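You operate a simulated robot arm through the tools that you are given. There is no shell and no other tool. Be economical: measure what you need, move in short steps, check, and stop when the job is done.

Carry out the task below with a simulated robot arm. There is one attempt and no reset: what you move stays moved.

TASK
Set the green log knob to 5.
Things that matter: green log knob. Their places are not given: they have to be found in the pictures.

It is judged by the outcome, as a careful person would: the job done as asked, and still so three seconds after it is handed in. It fails if anything else is knocked over, pushed out of place, dropped, spilled or broken.

THE ROBOT
A 6-joint arm with a two-finger parallel gripper, fixed in place. Base frame: the origin is at the foot of the arm, x ahead of it, y to its left, z up. Lengths are in mm, angles in degrees, forces in N, time in s.
With the tool pointing down near the work surface it reaches from about 220 to 660 mm from the base axis. Its first joint turns from -66.0 to 66.0 degrees. Payload 2.9 kg.
Tool frame: the origin (TCP) lies between the finger pads and is the grasp point; the fingertips stand 30 mm ahead of it; z points along the fingers, y is the line along which they close. The gripper opens to 110 mm. The fingers are 20 mm wide and 10 mm thick; the gripper's body (48 by 112 mm) begins 55 mm behind the TCP.
Orientation is told as [roll, pitch, yaw] about the base's x, y, z axes, in that order, counted from this pose: with the fingers straight down and closing along the base's y, the tool's x points along the base's -x, its y along +y and its z along -z.

THE INTERFACE
- The arm moves only by the tool play_rows. Its argument "plan" is a list of rows, each a list of 7 numbers: the shift along the base's x, y, z in mm, then the turn, a rotation vector about the base's x, y, z in degrees, then the gripper command, from -1 (shut) to 1 (fully open), values between in proportion. In form: [[dx, dy, dz, wx, wy, wz, grip], ...]. A call has 1 to 12 rows; each row is the pose to reach, as a shift and turn from the pose commanded when the call began. A row lasts 0.2 s, in which the tool goes at most 50 mm and 8.6 degrees; a call with a longer step from one row to the next is refused whole, and so is a gripper value outside its range. A pose out of reach is approached as far as the arm can. The call stops where the force on the tool passes 40 N (or 10 N more than at its start, if that is more) or the arm is blocked; 0.2 s more then pass. The fingers move at their own pace (about 108 mm/s each) and stop on an object; they squeeze with about 22 N. The grip force told is the motor's: it shows also when the fingers shut on nothing. Time passes only in rows, and 0.2 s behind the last, so rows that repeat a pose let the fingers close. It gives the time, the measured TCP pose, the force on the tool (base axes), the opening and the grip force at its end, in the units of the frame above (readings bear some noise), and new pictures: "views" is both (left out), scene, wrist or none.
- Cameras (640 x 400 px; columns grow to the right, rows downward): "scene" is fixed at [68.9, 427.1, 1382.5]; the picture's right is [-0.84, -0.55, 0.00], its down [-0.32, 0.49, -0.81] and it looks along [0.45, -0.68, -0.58] (base axes); focal length 341 px, centre (320, 200). "wrist" rides on the gripper at [-36, 0, -57] in the tool frame; the picture's right is [0.00, -1.00, 0.00], its down [0.97, 0.00, -0.24] and it looks along [0.24, 0.00, 0.97] (tool axes); focal length 218 px, centre (320, 200).
- measure_at(camera, pixels): for up to 12 pixels [column, row] of the newest picture of that camera ("zoom" is the newest enlarged one), the place [x, y, z] in the base frame of the surface seen there, good to about 2 mm. No time passes.
- enlarge(camera, box): a new picture of the part [left, top, right, bottom] of that camera's present view, enlarged. No time passes.
- close_job(): hands the job in; it is judged then, once.

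Work in short steps. Measure before you move; look again where a grasp or a placing could have gone wrong, and mend it. You have 60 turns and 120 pictures in all, the two below and enlarged ones among them. Open the gripper and draw the arm clear of the work before you hand the job in, unless the task says otherwise; then end with one line.

The tools are called after "Request:" as name(argument=value, ...) on one line, values as JSON. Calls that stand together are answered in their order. play_rows: Moves the arm, as the interface text tells. Its arguments: {"type":"object","properties":{"plan":{"type":"array"},"views":{"type":"string","enum":["both","scene","wrist","none"]}},"required":["plan"]} The other tools are called the same way: measure_at (camera, pixels) gives the place of the surface under pixels of a picture; enlarge (camera, box) takes an enlarged picture of a part of a camera's view; close_job () hands the job in.

At the start:

```text
t: 0.0
eef_pos: [262.2, -238.5, 881.8]
tool_rot: [-0.1, 0.0, 0.0]
ft_force: [0.4, -0.6, 0.2]
finger_gap: 110.0
gripper_force: 0.1
```

scene: 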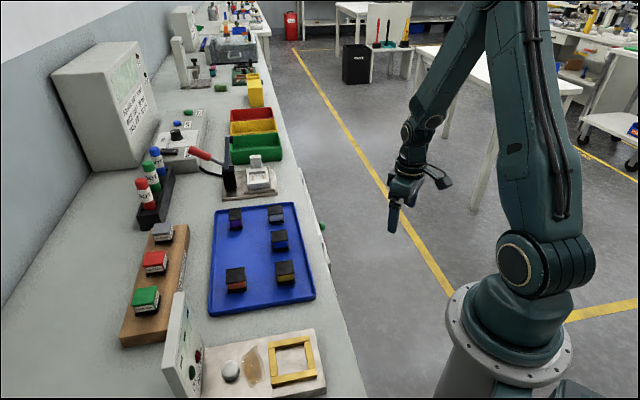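
wrist: 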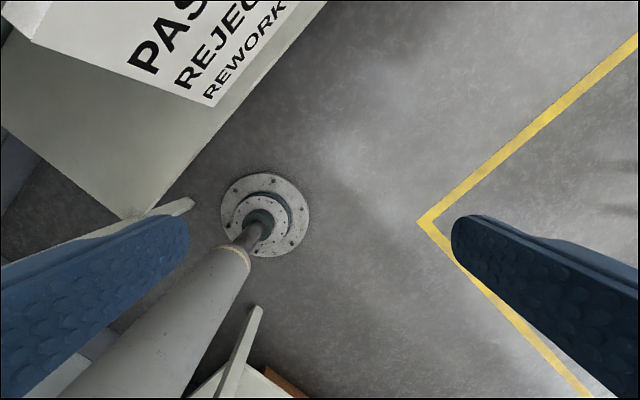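

I'll enlarge the candidate regions: the panel near (185,345) and the device near (185,125).

Request:
enlarge(camera="scene", box=[140, 280, 340, 400])

Request:
enlarge(camera="scene", box=[130, 80, 290, 210])

```text
3.20 times, centred on (240, 340) of scene
```

zoom: 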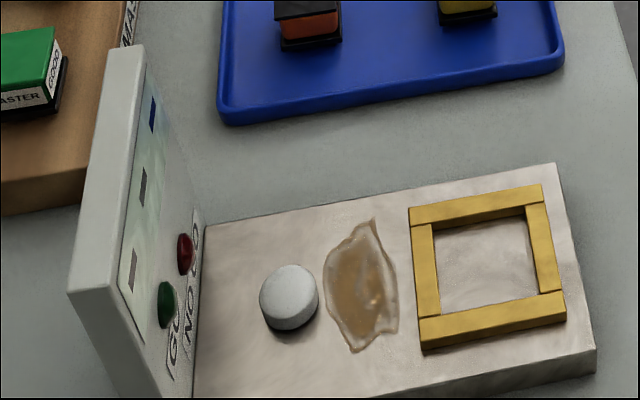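

```text
3.08 times, centred on (210, 145) of scene
```

zoom: 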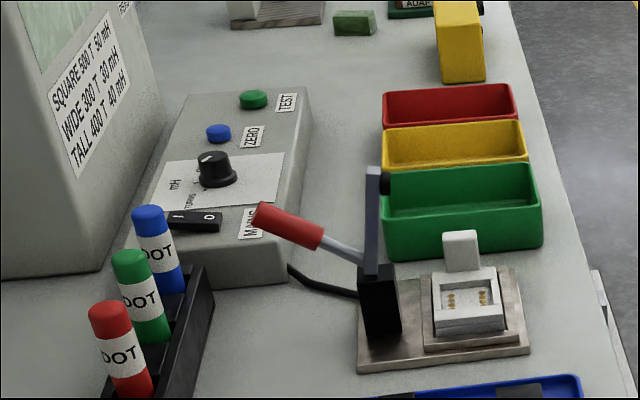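

Neither is clearly a "green log" knob. I'll look at the far bench and the rest.

Request:
enlarge(camera="scene", box=[160, 0, 290, 82])

Request:
enlarge(camera="scene", box=[110, 200, 230, 350])

Request:
enlarge(camera="scene", box=[500, 0, 640, 90])

```text
4.88 times, centred on (225, 41) of scene
```

zoom: 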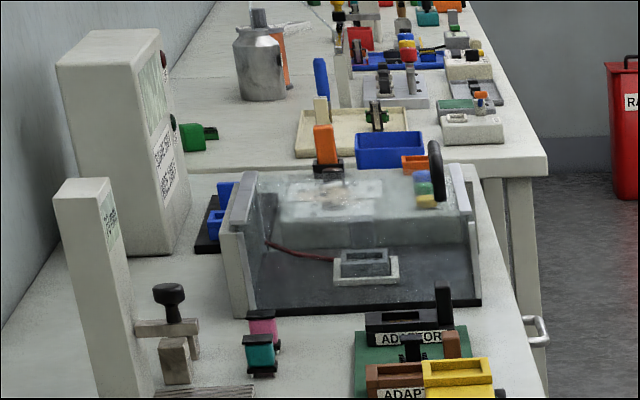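

```text
2.67 times, centred on (170, 275) of scene
```

zoom: 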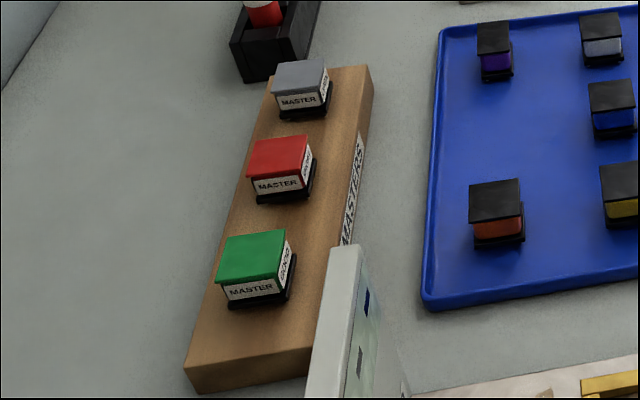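

```text
4.44 times, centred on (570, 45) of scene
```

zoom: 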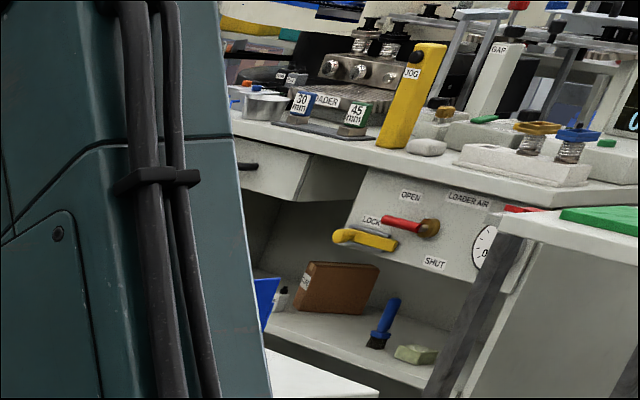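

Measuring bench features to build a map.

Request:
measure_at(camera="scene", pixels=[[192, 371], [198, 356], [230, 370], [290, 345], [188, 130], [250, 170], [145, 300], [260, 260], [183, 300], [100, 390], [394, 225], [330, 390]])

Request:
measure_at(camera="wrist", pixels=[[200, 60], [130, 200], [270, 385], [240, 350], [60, 150], [185, 205]])

Request:
enlarge(camera="wrist", box=[0, 0, 320, 200])

```text
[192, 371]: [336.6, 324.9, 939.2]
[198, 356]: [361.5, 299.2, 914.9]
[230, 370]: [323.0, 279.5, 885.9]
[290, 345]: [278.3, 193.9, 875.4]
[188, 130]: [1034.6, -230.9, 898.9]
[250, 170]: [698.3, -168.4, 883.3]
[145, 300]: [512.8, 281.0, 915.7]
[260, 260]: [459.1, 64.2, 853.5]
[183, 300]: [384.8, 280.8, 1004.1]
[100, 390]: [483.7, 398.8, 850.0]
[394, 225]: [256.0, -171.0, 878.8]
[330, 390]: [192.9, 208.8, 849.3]
```

```text
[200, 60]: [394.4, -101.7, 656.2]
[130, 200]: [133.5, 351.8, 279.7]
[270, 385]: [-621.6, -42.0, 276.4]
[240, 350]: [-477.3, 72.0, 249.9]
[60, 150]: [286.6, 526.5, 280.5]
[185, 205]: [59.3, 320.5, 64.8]
```

```text
2.00 times, centred on (160, 100) of wrist
```

zoom: 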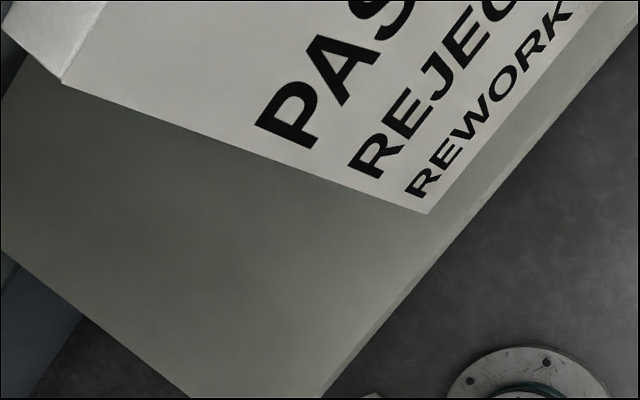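

The wrist view shows a board with PASS/REJECT/REWORK around z≈656; I'll measure its plane and look at the bench-front edge in the scene.

Request:
measure_at(camera="wrist", pixels=[[150, 20], [120, 60], [210, 100], [280, 30], [40, 30], [20, 15], [100, 120], [180, 130], [320, 5]])

Request:
enlarge(camera="scene", box=[280, 160, 400, 400])

```text
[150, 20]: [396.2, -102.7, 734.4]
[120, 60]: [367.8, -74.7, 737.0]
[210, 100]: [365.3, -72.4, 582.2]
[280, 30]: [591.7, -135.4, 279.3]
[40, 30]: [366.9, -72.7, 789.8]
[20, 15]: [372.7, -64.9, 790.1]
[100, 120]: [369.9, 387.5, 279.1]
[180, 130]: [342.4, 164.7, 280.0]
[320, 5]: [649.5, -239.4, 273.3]
```

```text
1.67 times, centred on (340, 280) of scene
```

zoom: 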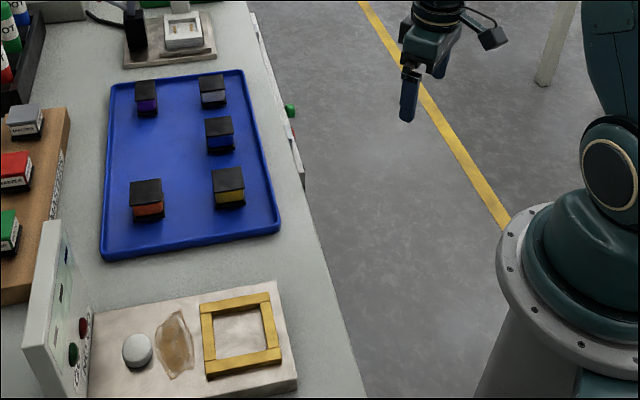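

A green knob sticks out of the bench-front panel at zoom (290,110). Measuring and zooming.

Request:
measure_at(camera="zoom", pixels=[[290, 110], [286, 110], [295, 112], [293, 138], [300, 180], [280, 130]])

Request:
enlarge(camera="scene", box=[295, 205, 355, 285])

```text
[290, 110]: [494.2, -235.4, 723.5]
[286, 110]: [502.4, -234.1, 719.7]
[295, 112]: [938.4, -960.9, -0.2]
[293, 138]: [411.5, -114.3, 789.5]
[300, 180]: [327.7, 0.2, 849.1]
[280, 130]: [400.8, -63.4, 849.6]
```

```text
5.00 times, centred on (325, 245) of scene
```

zoom: 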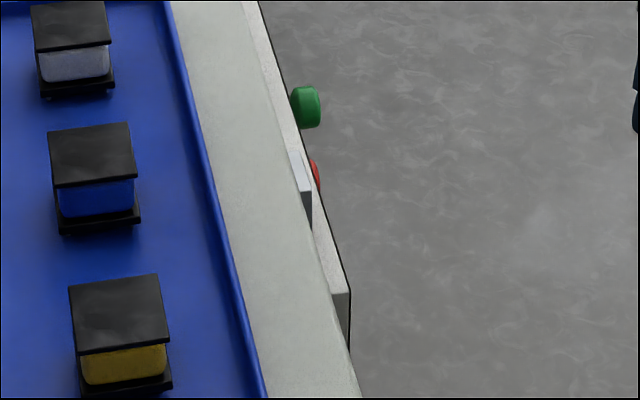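

The green knob is at about (494,-235,723) on a vertical panel facing (-0.7,-0.7,0). I'll yaw 45° while moving in front of it, then pitch the tool to face it.

Request:
play_rows(plan=[[20, -14, 0, 0, 0, 7.5, 1], [40, -28, 0, 0, 0, 15, 1], [60, -42, 0, 0, 0, 22.5, 1], [80, -56, 0, 0, 0, 30, 1], [100, -70, 0, 0, 0, 37.5, 1], [118, -92, 0, 0, 0, 45, 1]], views="wrist")

```text
t: 1.4
eef_pos: [381.8, -329.9, 881.5]
tool_rot: [0.2, 0.0, 45.1]
ft_force: [0.6, 0.2, -0.6]
finger_gap: 110.0
gripper_force: 0.0
```

wrist: 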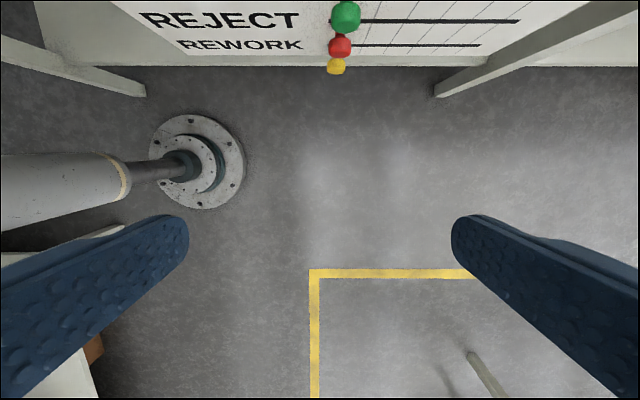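

These are sliders on slots (PASS/REJECT/REWORK). I'll pitch up to see the panel face.

Request:
play_rows(plan=[[0, 0, -5, 5.8, -5.8, 0, 1], [0, 0, -10, 11.6, -11.6, 0, 1], [0, 0, -15, 17.4, -17.4, 0, 1], [0, 0, -20, 23.2, -23.2, 0, 1], [0, 0, -25, 29, -29, 0, 1], [0, 0, -30, 34.8, -34.8, 0, 1], [0, 0, -35, 40.6, -40.6, 0, 1], [0, 0, -40, 46.4, -46.4, 0, 1]], views="both")

```text
t: 3.2
eef_pos: [414.5, -312.0, 841.6]
tool_rot: [0.3, -65.6, 44.9]
ft_force: [-0.3, 0.2, -0.3]
finger_gap: 110.0
gripper_force: 0.0
out of reach, approached as far as the arm can: row 7, 8
```

scene: 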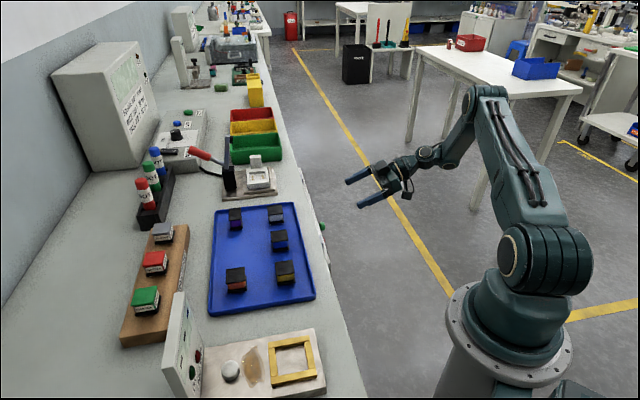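
wrist: 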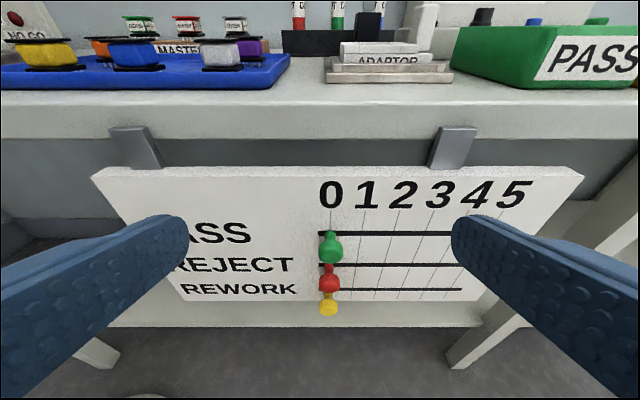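

Knob is at 0 in the PASS row. Measure knob, slot, scale lines, and panel.

Request:
enlarge(camera="wrist", box=[290, 165, 550, 325])

Request:
measure_at(camera="wrist", pixels=[[332, 250], [322, 250], [341, 250], [331, 238], [329, 282], [329, 308], [331, 215], [329, 195], [513, 195], [400, 234], [440, 234], [400, 265]])

```text
2.46 times, centred on (420, 245) of wrist
```

zoom: 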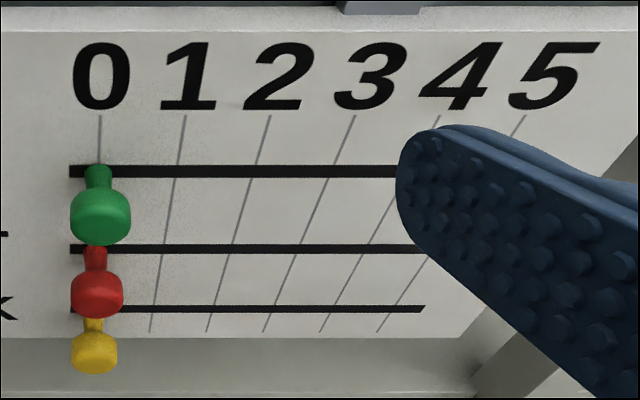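

```text
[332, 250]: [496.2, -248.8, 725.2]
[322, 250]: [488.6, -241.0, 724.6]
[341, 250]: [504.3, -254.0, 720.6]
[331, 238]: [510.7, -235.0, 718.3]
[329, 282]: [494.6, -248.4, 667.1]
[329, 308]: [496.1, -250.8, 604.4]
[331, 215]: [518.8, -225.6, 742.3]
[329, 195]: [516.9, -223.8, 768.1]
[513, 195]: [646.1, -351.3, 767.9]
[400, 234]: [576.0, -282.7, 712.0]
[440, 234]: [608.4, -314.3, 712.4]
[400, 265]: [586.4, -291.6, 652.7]
```

The slide goes along (0.71,-0.70) about 180 mm, to about (627,-370) for the knob. I'll yaw the tool back 25° for better reach at the far end, narrow the fingers to a ~42 mm cage, and line up in front of the knob.

Request:
measure_at(camera="zoom", pixels=[[99, 125], [185, 118], [270, 118], [354, 118], [437, 118], [523, 120], [75, 171], [390, 171], [100, 195], [100, 240], [75, 215], [129, 215]])

Request:
play_rows(plan=[[0, 10, -10, 0, 0, -6.5, 0.6], [0, 20, -20, 0, 0, -12.5, 0.2], [0, 30, -30, 0, 0, -19, -0.1], [0, 40, -45, 0, 0, -25, -0.24], [0, 40, -60, 0, 0, -25, -0.24]], views="both")

```text
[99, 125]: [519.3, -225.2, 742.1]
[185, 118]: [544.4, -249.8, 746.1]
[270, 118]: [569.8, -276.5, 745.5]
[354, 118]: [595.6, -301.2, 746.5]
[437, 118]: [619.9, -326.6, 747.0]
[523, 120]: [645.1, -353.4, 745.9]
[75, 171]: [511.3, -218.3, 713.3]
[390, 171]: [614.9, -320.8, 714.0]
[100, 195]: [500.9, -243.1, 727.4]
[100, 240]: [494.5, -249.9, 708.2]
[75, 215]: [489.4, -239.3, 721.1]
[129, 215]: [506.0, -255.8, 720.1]
```

```text
t: 4.4
eef_pos: [413.8, -271.5, 781.8]
tool_rot: [0.0, -65.6, 20.0]
ft_force: [0.2, -0.1, 0.0]
finger_gap: 41.7
gripper_force: 0.1
```

scene: 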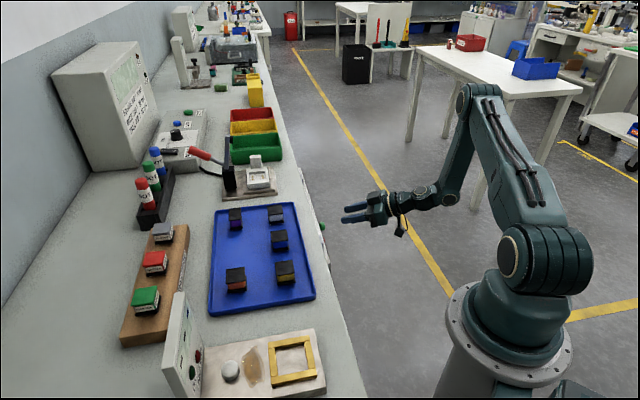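
wrist: 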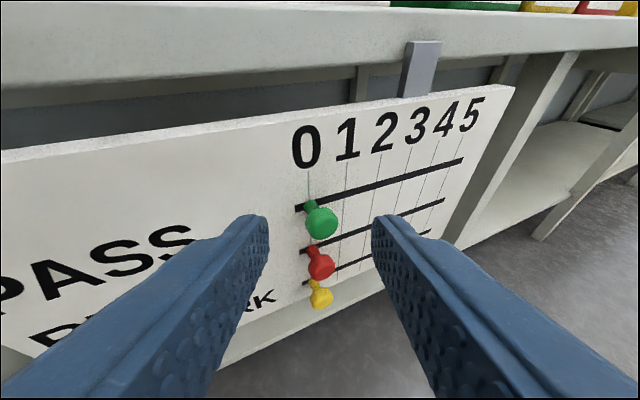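

Ticks are 36 mm apart; 0 is at s=526.4 and 5 at s=706, and motion is tracking the commands. I'll lower, then advance with the knob between the fingers.

Request:
play_rows(plan=[[0, -1, -25, 0, 0, 0, -0.24], [0, -2, -50, 0, 0, 0, -0.24], [20, 5, -54, 0, 0, 0, -0.24], [40, 12, -56, 0, 0, 0, -0.24], [50, 15.5, -57, 0, 0, 0, -0.24]], views="both")

```text
t: 5.6
eef_pos: [464.0, -256.9, 724.3]
tool_rot: [0.2, -65.6, 19.9]
ft_force: [0.1, -0.7, -0.8]
finger_gap: 42.0
gripper_force: 0.1
```

scene: 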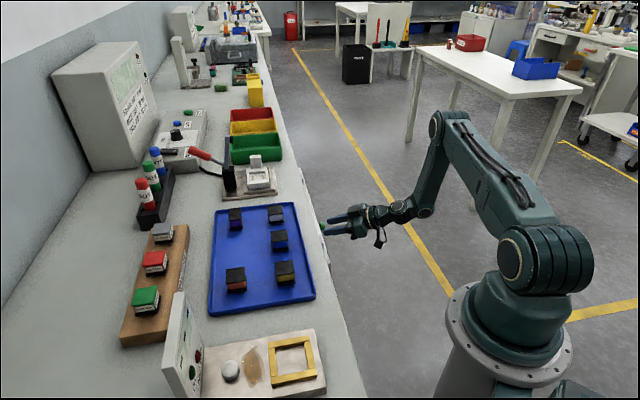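
wrist: 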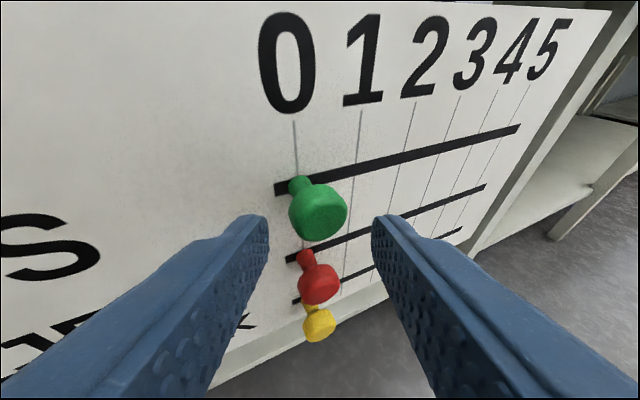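

Fingers straddle the knob; advance the last ~16 mm.

Request:
play_rows(plan=[[8, 3, 0, 0, 0, 0, -0.24], [16, 6, 0, 0, 0, 0, -0.24]], views="both")

Request:
enlarge(camera="scene", box=[295, 195, 365, 265])

```text
t: 6.2
eef_pos: [480.9, -251.0, 725.3]
tool_rot: [0.2, -65.6, 19.8]
ft_force: [0.7, -0.4, -0.2]
finger_gap: 42.0
gripper_force: 0.1
```

scene: 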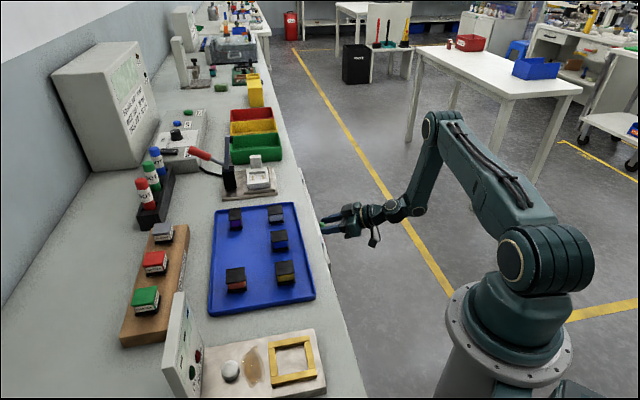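
wrist: 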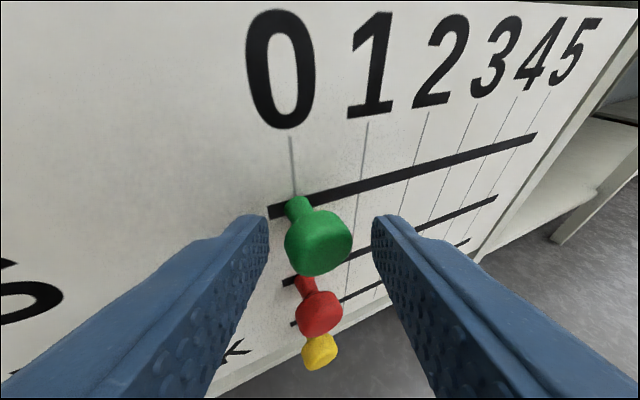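

```text
5.71 times, centred on (330, 230) of scene
```

zoom: 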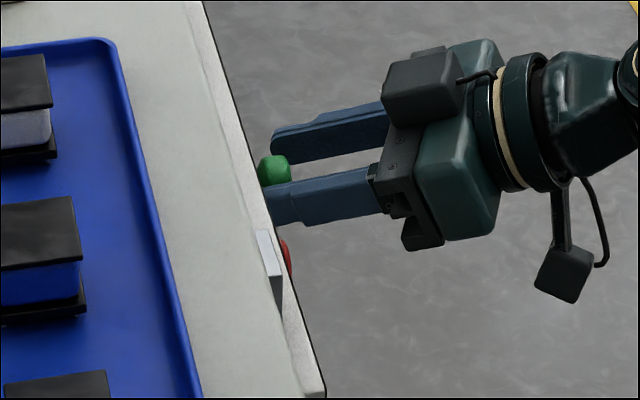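

Knob is caged. Slide along the slot, first 50 mm, to check it moves.

Request:
play_rows(plan=[[7.1, -7.1, 0, 0, 0, 0, -0.24], [14.1, -14.1, 0, 0, 0, 0, -0.24], [21.2, -21.2, 0, 0, 0, 0, -0.24], [28.3, -28.3, 0, 0, 0, 0, -0.24], [35.4, -35.4, 0, 0, 0, 0, -0.24]], views="wrist")

```text
t: 7.4
eef_pos: [516.0, -286.1, 724.6]
tool_rot: [0.2, -65.6, 19.9]
ft_force: [0.2, 0.2, 1.3]
finger_gap: 42.2
gripper_force: 0.3
```

wrist: 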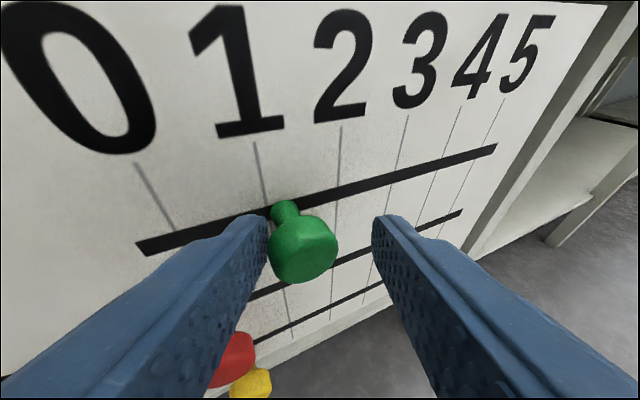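

The knob follows (now just past 1) with little force. Continue 100 mm.

Request:
play_rows(plan=[[7.1, -7.1, 0, 0, 0, 0, -0.24], [14.1, -14.1, 0, 0, 0, 0, -0.24], [21.2, -21.2, 0, 0, 0, 0, -0.24], [28.3, -28.3, 0, 0, 0, 0, -0.24], [35.4, -35.4, 0, 0, 0, 0, -0.24], [42.4, -42.4, 0, 0, 0, 0, -0.24], [49.5, -49.5, 0, 0, 0, 0, -0.24], [56.6, -56.6, 0, 0, 0, 0, -0.24], [63.6, -63.6, 0, 0, 0, 0, -0.24], [70.7, -70.7, 0, 0, 0, 0, -0.24]], views="both")

```text
t: 9.6
eef_pos: [586.7, -356.5, 724.5]
tool_rot: [0.3, -65.5, 19.8]
ft_force: [0.1, -0.8, -0.5]
finger_gap: 42.0
gripper_force: 0.1
```

scene: 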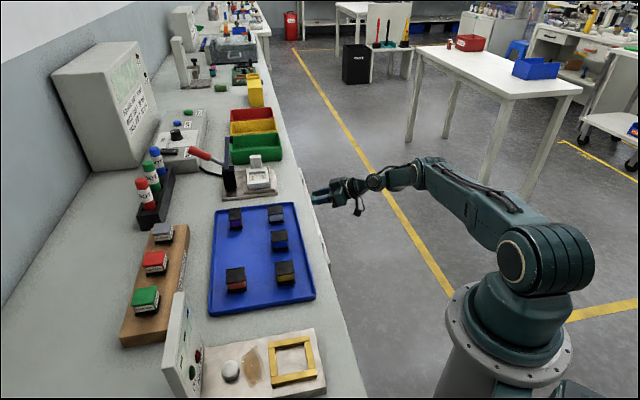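
wrist: 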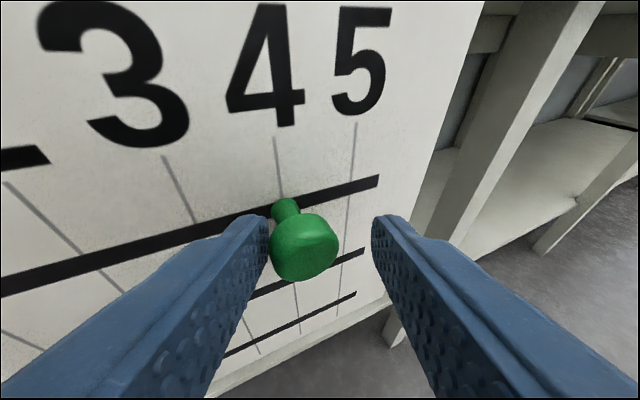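

Knob is near 4. Measuring the stem against ticks 4 and 5.

Request:
enlarge(camera="wrist", box=[240, 110, 400, 310])

Request:
measure_at(camera="wrist", pixels=[[275, 203], [286, 203], [297, 204], [270, 245], [304, 235], [336, 245], [353, 150], [348, 200], [275, 150], [281, 180]])

```text
2.00 times, centred on (320, 210) of wrist
```

zoom: 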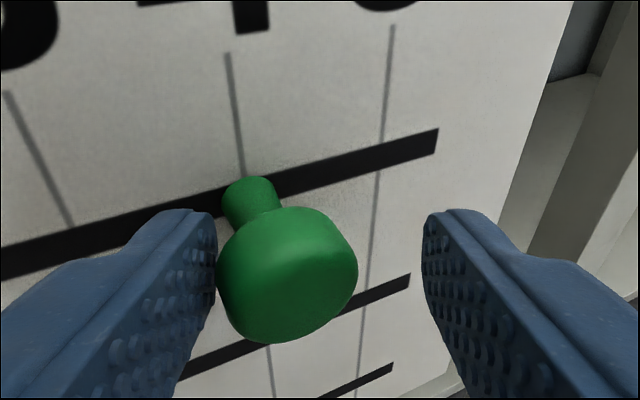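

```text
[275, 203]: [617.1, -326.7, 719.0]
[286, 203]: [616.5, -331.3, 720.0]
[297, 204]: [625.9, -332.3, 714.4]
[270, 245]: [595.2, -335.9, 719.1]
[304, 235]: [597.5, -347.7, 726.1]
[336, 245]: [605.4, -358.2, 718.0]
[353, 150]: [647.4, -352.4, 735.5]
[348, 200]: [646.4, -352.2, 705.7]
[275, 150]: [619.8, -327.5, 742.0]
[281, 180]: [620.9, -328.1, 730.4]
```

Knob centre is at s≈670.5; tick 5 at s≈706. Move 34 mm, then remeasure.

Request:
play_rows(plan=[[7.1, -7.1, 0, 0, 0, 0, -0.24], [14.1, -14.1, 0, 0, 0, 0, -0.24], [20, -20, 0, 0, 0, 0, -0.24], [24, -24, 0, 0, 0, 0, -0.24]], views="wrist")

Request:
enlarge(camera="wrist", box=[240, 110, 400, 310])

Request:
measure_at(camera="wrist", pixels=[[275, 203], [286, 203], [297, 204], [270, 245], [304, 235], [336, 245]])

```text
t: 10.6
eef_pos: [597.0, -365.5, 726.7]
tool_rot: [0.0, -65.6, 19.9]
ft_force: [0.1, 0.2, 0.9]
finger_gap: 41.7
gripper_force: 0.1
out of reach, approached as far as the arm can: row 2, 3, 4
```

wrist: 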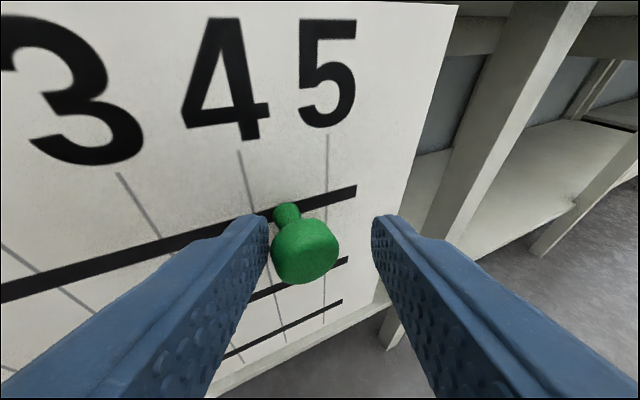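

```text
2.00 times, centred on (320, 210) of wrist
```

zoom: 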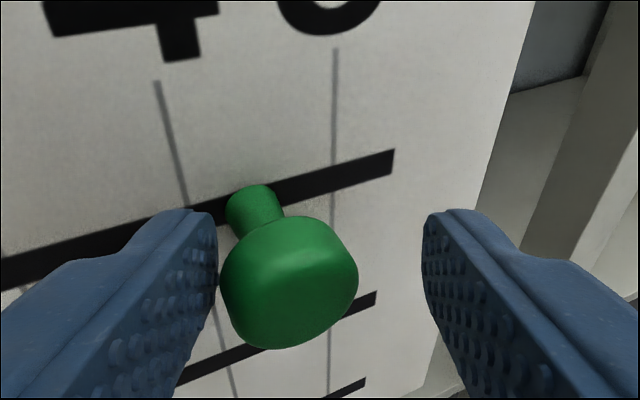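

```text
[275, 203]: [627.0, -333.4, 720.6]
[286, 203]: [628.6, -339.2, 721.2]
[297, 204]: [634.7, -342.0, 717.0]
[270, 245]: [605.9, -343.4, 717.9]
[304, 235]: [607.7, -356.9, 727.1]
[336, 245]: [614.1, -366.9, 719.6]
```

The arm is at its reach limit with this cage (knob at s≈684). I'll back out, close the fingers, and push from behind with the closed fingertips, which needs less reach.

Request:
play_rows(plan=[[-14, -5, 0, 0, 0, 0, -0.2], [-28, -10, 0, 0, 0, 0, -0.2], [-42, -15, 0, 0, 0, 0, -0.2], [-56, -20, 0, 0, 0, 0, -0.2], [-70, 2, 0, 0, 0, -4, -1], [-83, 25, 0, 0, 0, -8, -1], [-83, 25, 0, 0, 0, -8, -1]], views="wrist")

```text
t: 12.2
eef_pos: [514.0, -340.7, 724.5]
tool_rot: [-0.1, -65.6, 12.1]
ft_force: [0.5, -0.4, 0.1]
finger_gap: 0.0
gripper_force: 22.4
```

wrist: 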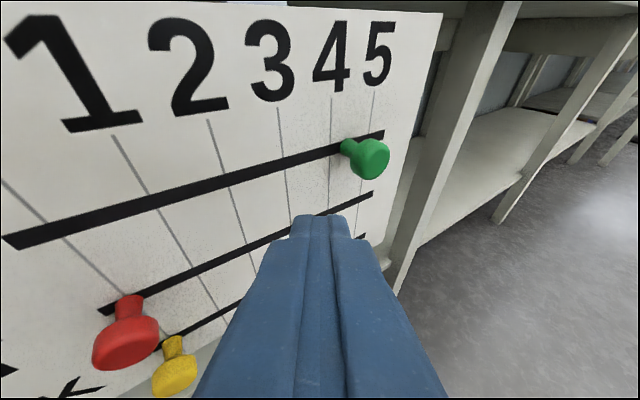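

Request:
enlarge(camera="wrist", box=[310, 80, 410, 220])

Request:
measure_at(camera="wrist", pixels=[[342, 147], [348, 143], [353, 160], [370, 150], [388, 158], [372, 178], [372, 110], [329, 115]])

Request:
play_rows(plan=[[15, 3, 0, 0, 0, 0, -1], [30, 6, 0, 0, 0, 0, -1], [45, 9.5, 0, 0, 0, 0, -1], [59, 12.5, 0, 0, 0, 0, -1]], views="wrist")

```text
2.86 times, centred on (360, 150) of wrist
```

zoom: 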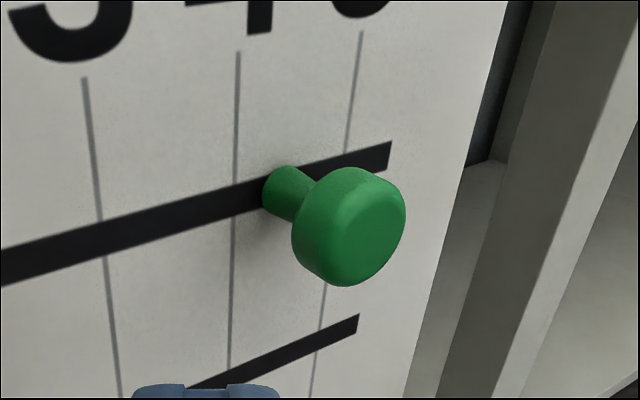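

```text
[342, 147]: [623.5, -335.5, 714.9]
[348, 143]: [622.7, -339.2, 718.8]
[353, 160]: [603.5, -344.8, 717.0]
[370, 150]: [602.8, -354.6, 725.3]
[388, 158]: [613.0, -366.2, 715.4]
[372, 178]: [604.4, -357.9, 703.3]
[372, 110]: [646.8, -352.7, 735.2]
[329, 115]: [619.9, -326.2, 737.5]
```

```text
t: 13.2
eef_pos: [573.4, -330.6, 725.9]
tool_rot: [0.2, -65.6, 11.8]
ft_force: [-0.8, 0.4, 1.1]
finger_gap: 0.0
gripper_force: 21.7
```

wrist: 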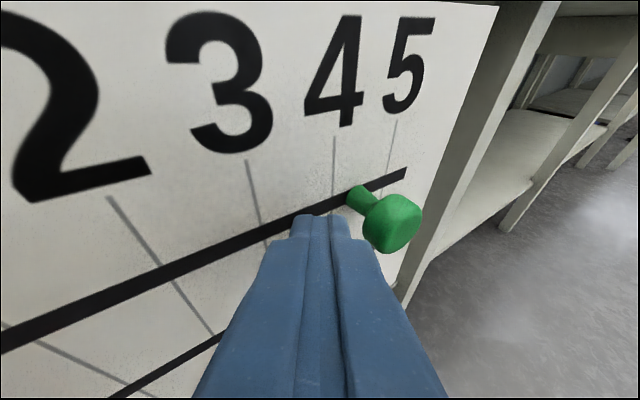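

Fingers are behind the knob (K≈682). Push 29 mm, expecting K≈702, then remeasure.

Request:
play_rows(plan=[[5, -5, 0, 0, 0, 0, -1], [10, -10, 0, 0, 0, 0, -1], [15, -15, 0, 0, 0, 0, -1], [18, -18, 0, 0, 0, 0, -1], [20.5, -20.5, 0, 0, 0, 0, -1]], views="wrist")

Request:
enlarge(camera="wrist", box=[290, 90, 450, 290])

```text
t: 14.4
eef_pos: [593.6, -350.1, 725.7]
tool_rot: [0.2, -65.6, 12.0]
ft_force: [-0.5, -0.3, -0.1]
finger_gap: 0.1
gripper_force: 21.9
```

wrist: 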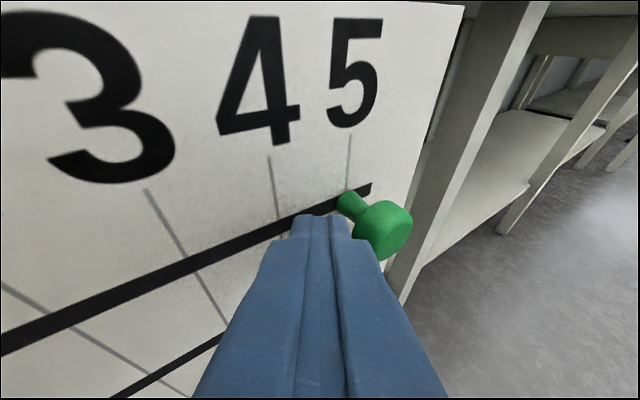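

```text
2.00 times, centred on (370, 190) of wrist
```

zoom: 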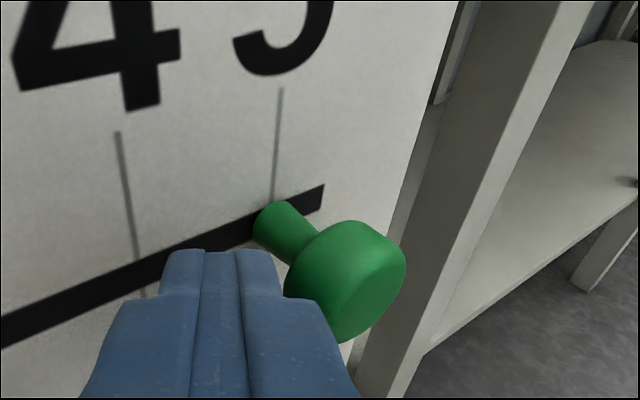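

Request:
measure_at(camera="zoom", pixels=[[256, 228], [264, 212], [275, 205], [290, 205], [315, 235], [345, 222], [403, 262], [380, 300], [345, 340], [275, 150], [273, 185], [280, 215]])

```text
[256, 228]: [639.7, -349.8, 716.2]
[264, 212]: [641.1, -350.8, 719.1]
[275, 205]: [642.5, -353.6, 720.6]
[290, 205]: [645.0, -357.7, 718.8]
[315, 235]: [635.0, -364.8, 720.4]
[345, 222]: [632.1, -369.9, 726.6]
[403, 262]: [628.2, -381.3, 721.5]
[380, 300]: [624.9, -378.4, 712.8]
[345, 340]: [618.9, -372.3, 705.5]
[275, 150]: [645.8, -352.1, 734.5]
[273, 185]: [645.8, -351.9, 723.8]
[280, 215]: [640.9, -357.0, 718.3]
```

Knob is roughly at 5. I'll back straight out for a clear view.

Request:
play_rows(plan=[[-10, 2, 0, 0, 0, 0, -1], [-25, 2, 0, 0, 0, 0, -1], [-45, -8, 10, 0, 0, 4, -1], [-65, -20, 30, 0, 0, 12, -1], [-75, -35, 45, 0, 0, 20, -1], [-80, -45, 60, 0, 0, 28, -1], [-80, -45, 60, 0, 0, 28, -1]], views="both")

Request:
enlarge(camera="wrist", box=[250, 120, 450, 320])

```text
t: 16.0
eef_pos: [497.4, -365.2, 799.0]
tool_rot: [0.0, -65.5, 39.9]
ft_force: [0.7, 0.6, -0.1]
finger_gap: 0.0
gripper_force: 22.0
out of reach, approached as far as the arm can: row 6, 7
```

scene: 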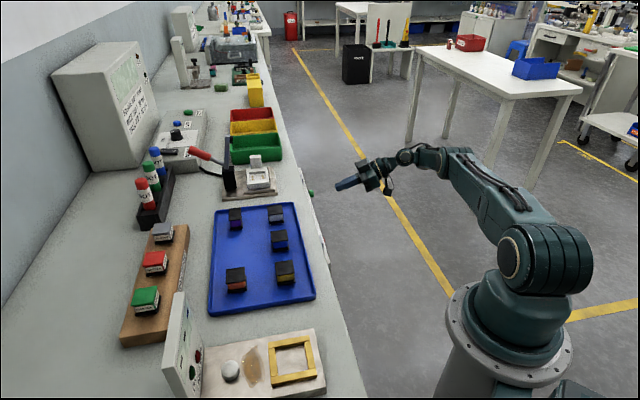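
wrist: 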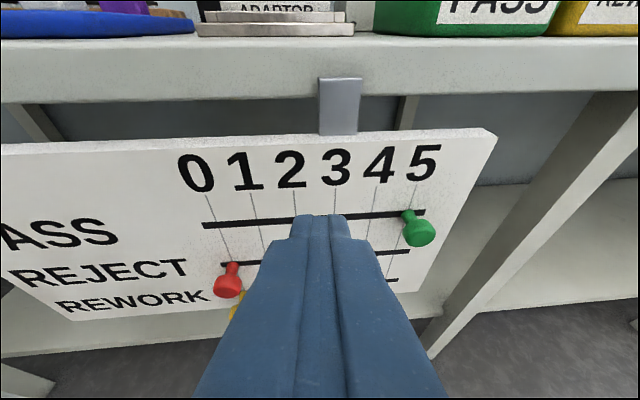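

```text
2.00 times, centred on (350, 220) of wrist
```

zoom: 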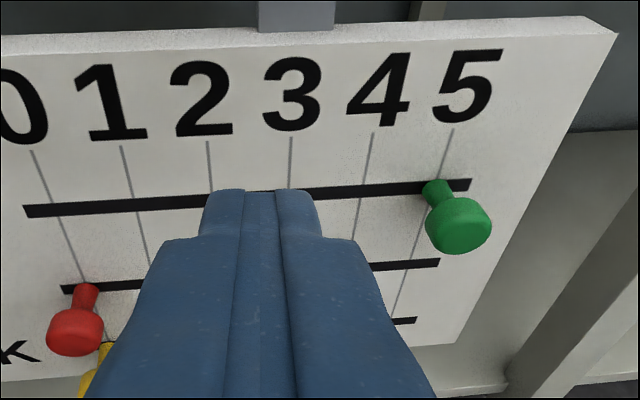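

Request:
enlarge(camera="wrist", box=[380, 170, 450, 260])

Request:
measure_at(camera="wrist", pixels=[[403, 232], [404, 225], [437, 228], [425, 218], [417, 246], [412, 195], [414, 188], [403, 215], [409, 210], [414, 213], [397, 258]])

```text
4.44 times, centred on (415, 215) of wrist
```

zoom: 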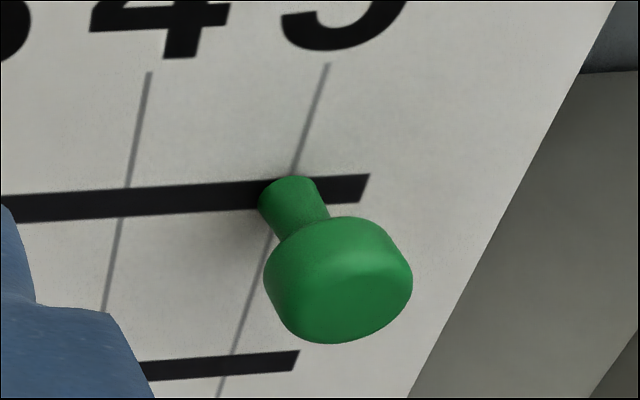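

```text
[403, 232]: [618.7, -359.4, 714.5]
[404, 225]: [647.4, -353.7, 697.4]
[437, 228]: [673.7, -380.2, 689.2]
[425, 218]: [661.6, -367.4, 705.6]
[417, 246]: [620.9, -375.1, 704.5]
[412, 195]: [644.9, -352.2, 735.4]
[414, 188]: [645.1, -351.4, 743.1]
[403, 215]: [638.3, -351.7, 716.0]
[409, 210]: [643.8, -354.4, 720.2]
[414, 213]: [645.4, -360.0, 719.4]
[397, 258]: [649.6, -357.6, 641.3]
```

Request:
measure_at(camera="zoom", pixels=[[260, 198], [290, 178], [316, 186], [266, 270], [410, 275], [325, 338], [350, 220], [320, 85], [297, 160], [235, 340], [325, 212]])

```text
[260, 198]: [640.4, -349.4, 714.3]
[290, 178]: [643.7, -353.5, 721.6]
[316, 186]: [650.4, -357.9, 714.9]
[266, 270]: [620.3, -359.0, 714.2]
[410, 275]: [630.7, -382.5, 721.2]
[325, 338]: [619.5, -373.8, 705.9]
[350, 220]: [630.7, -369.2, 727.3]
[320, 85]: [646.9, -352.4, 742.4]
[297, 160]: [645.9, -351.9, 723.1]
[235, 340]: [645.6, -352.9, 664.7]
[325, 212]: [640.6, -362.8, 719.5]
```

The stem spans s=700–713, so its centre is 706.5 against tick 5 at 706. It's on 5. I'll open the gripper and draw clear.

Request:
play_rows(plan=[[-20, 5, 20, 0, 0, -6, -0.5], [-45, 15, 40, 0, 0, -12, 0], [-70, 25, 60, 0, 0, -18, 0.5], [-100, 35, 80, 0, 0, -24, 1], [-130, 45, 90, 0, 0, -24, 1]], views="both")

```text
t: 17.2
eef_pos: [413.4, -304.5, 889.7]
tool_rot: [-0.2, -65.6, 16.1]
ft_force: [0.8, 0.3, 0.8]
finger_gap: 110.0
gripper_force: 0.0
out of reach, approached as far as the arm can: row 3, 4, 5
```

scene: 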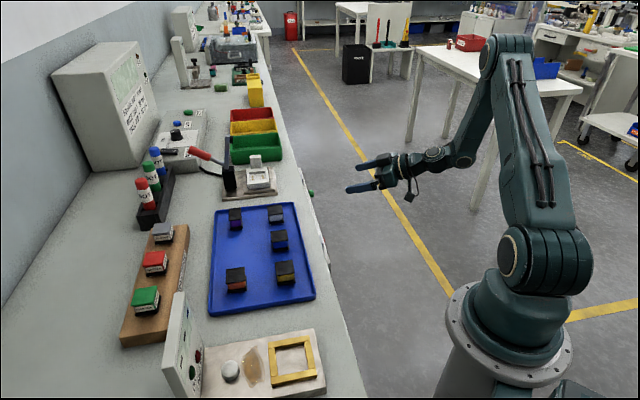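
wrist: 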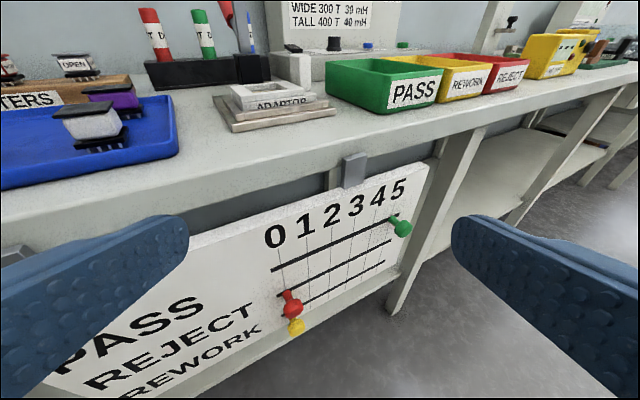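

The green knob sits at 5, red and yellow are still at 0, the gripper is open and the arm is clear. Handing in.

Request:
close_job()

```text
The job is handed in.
```

The green log knob (PASS row) is set to 5, within about 1 mm of the mark; the red and yellow knobs are still at 0 and nothing else was disturbed.
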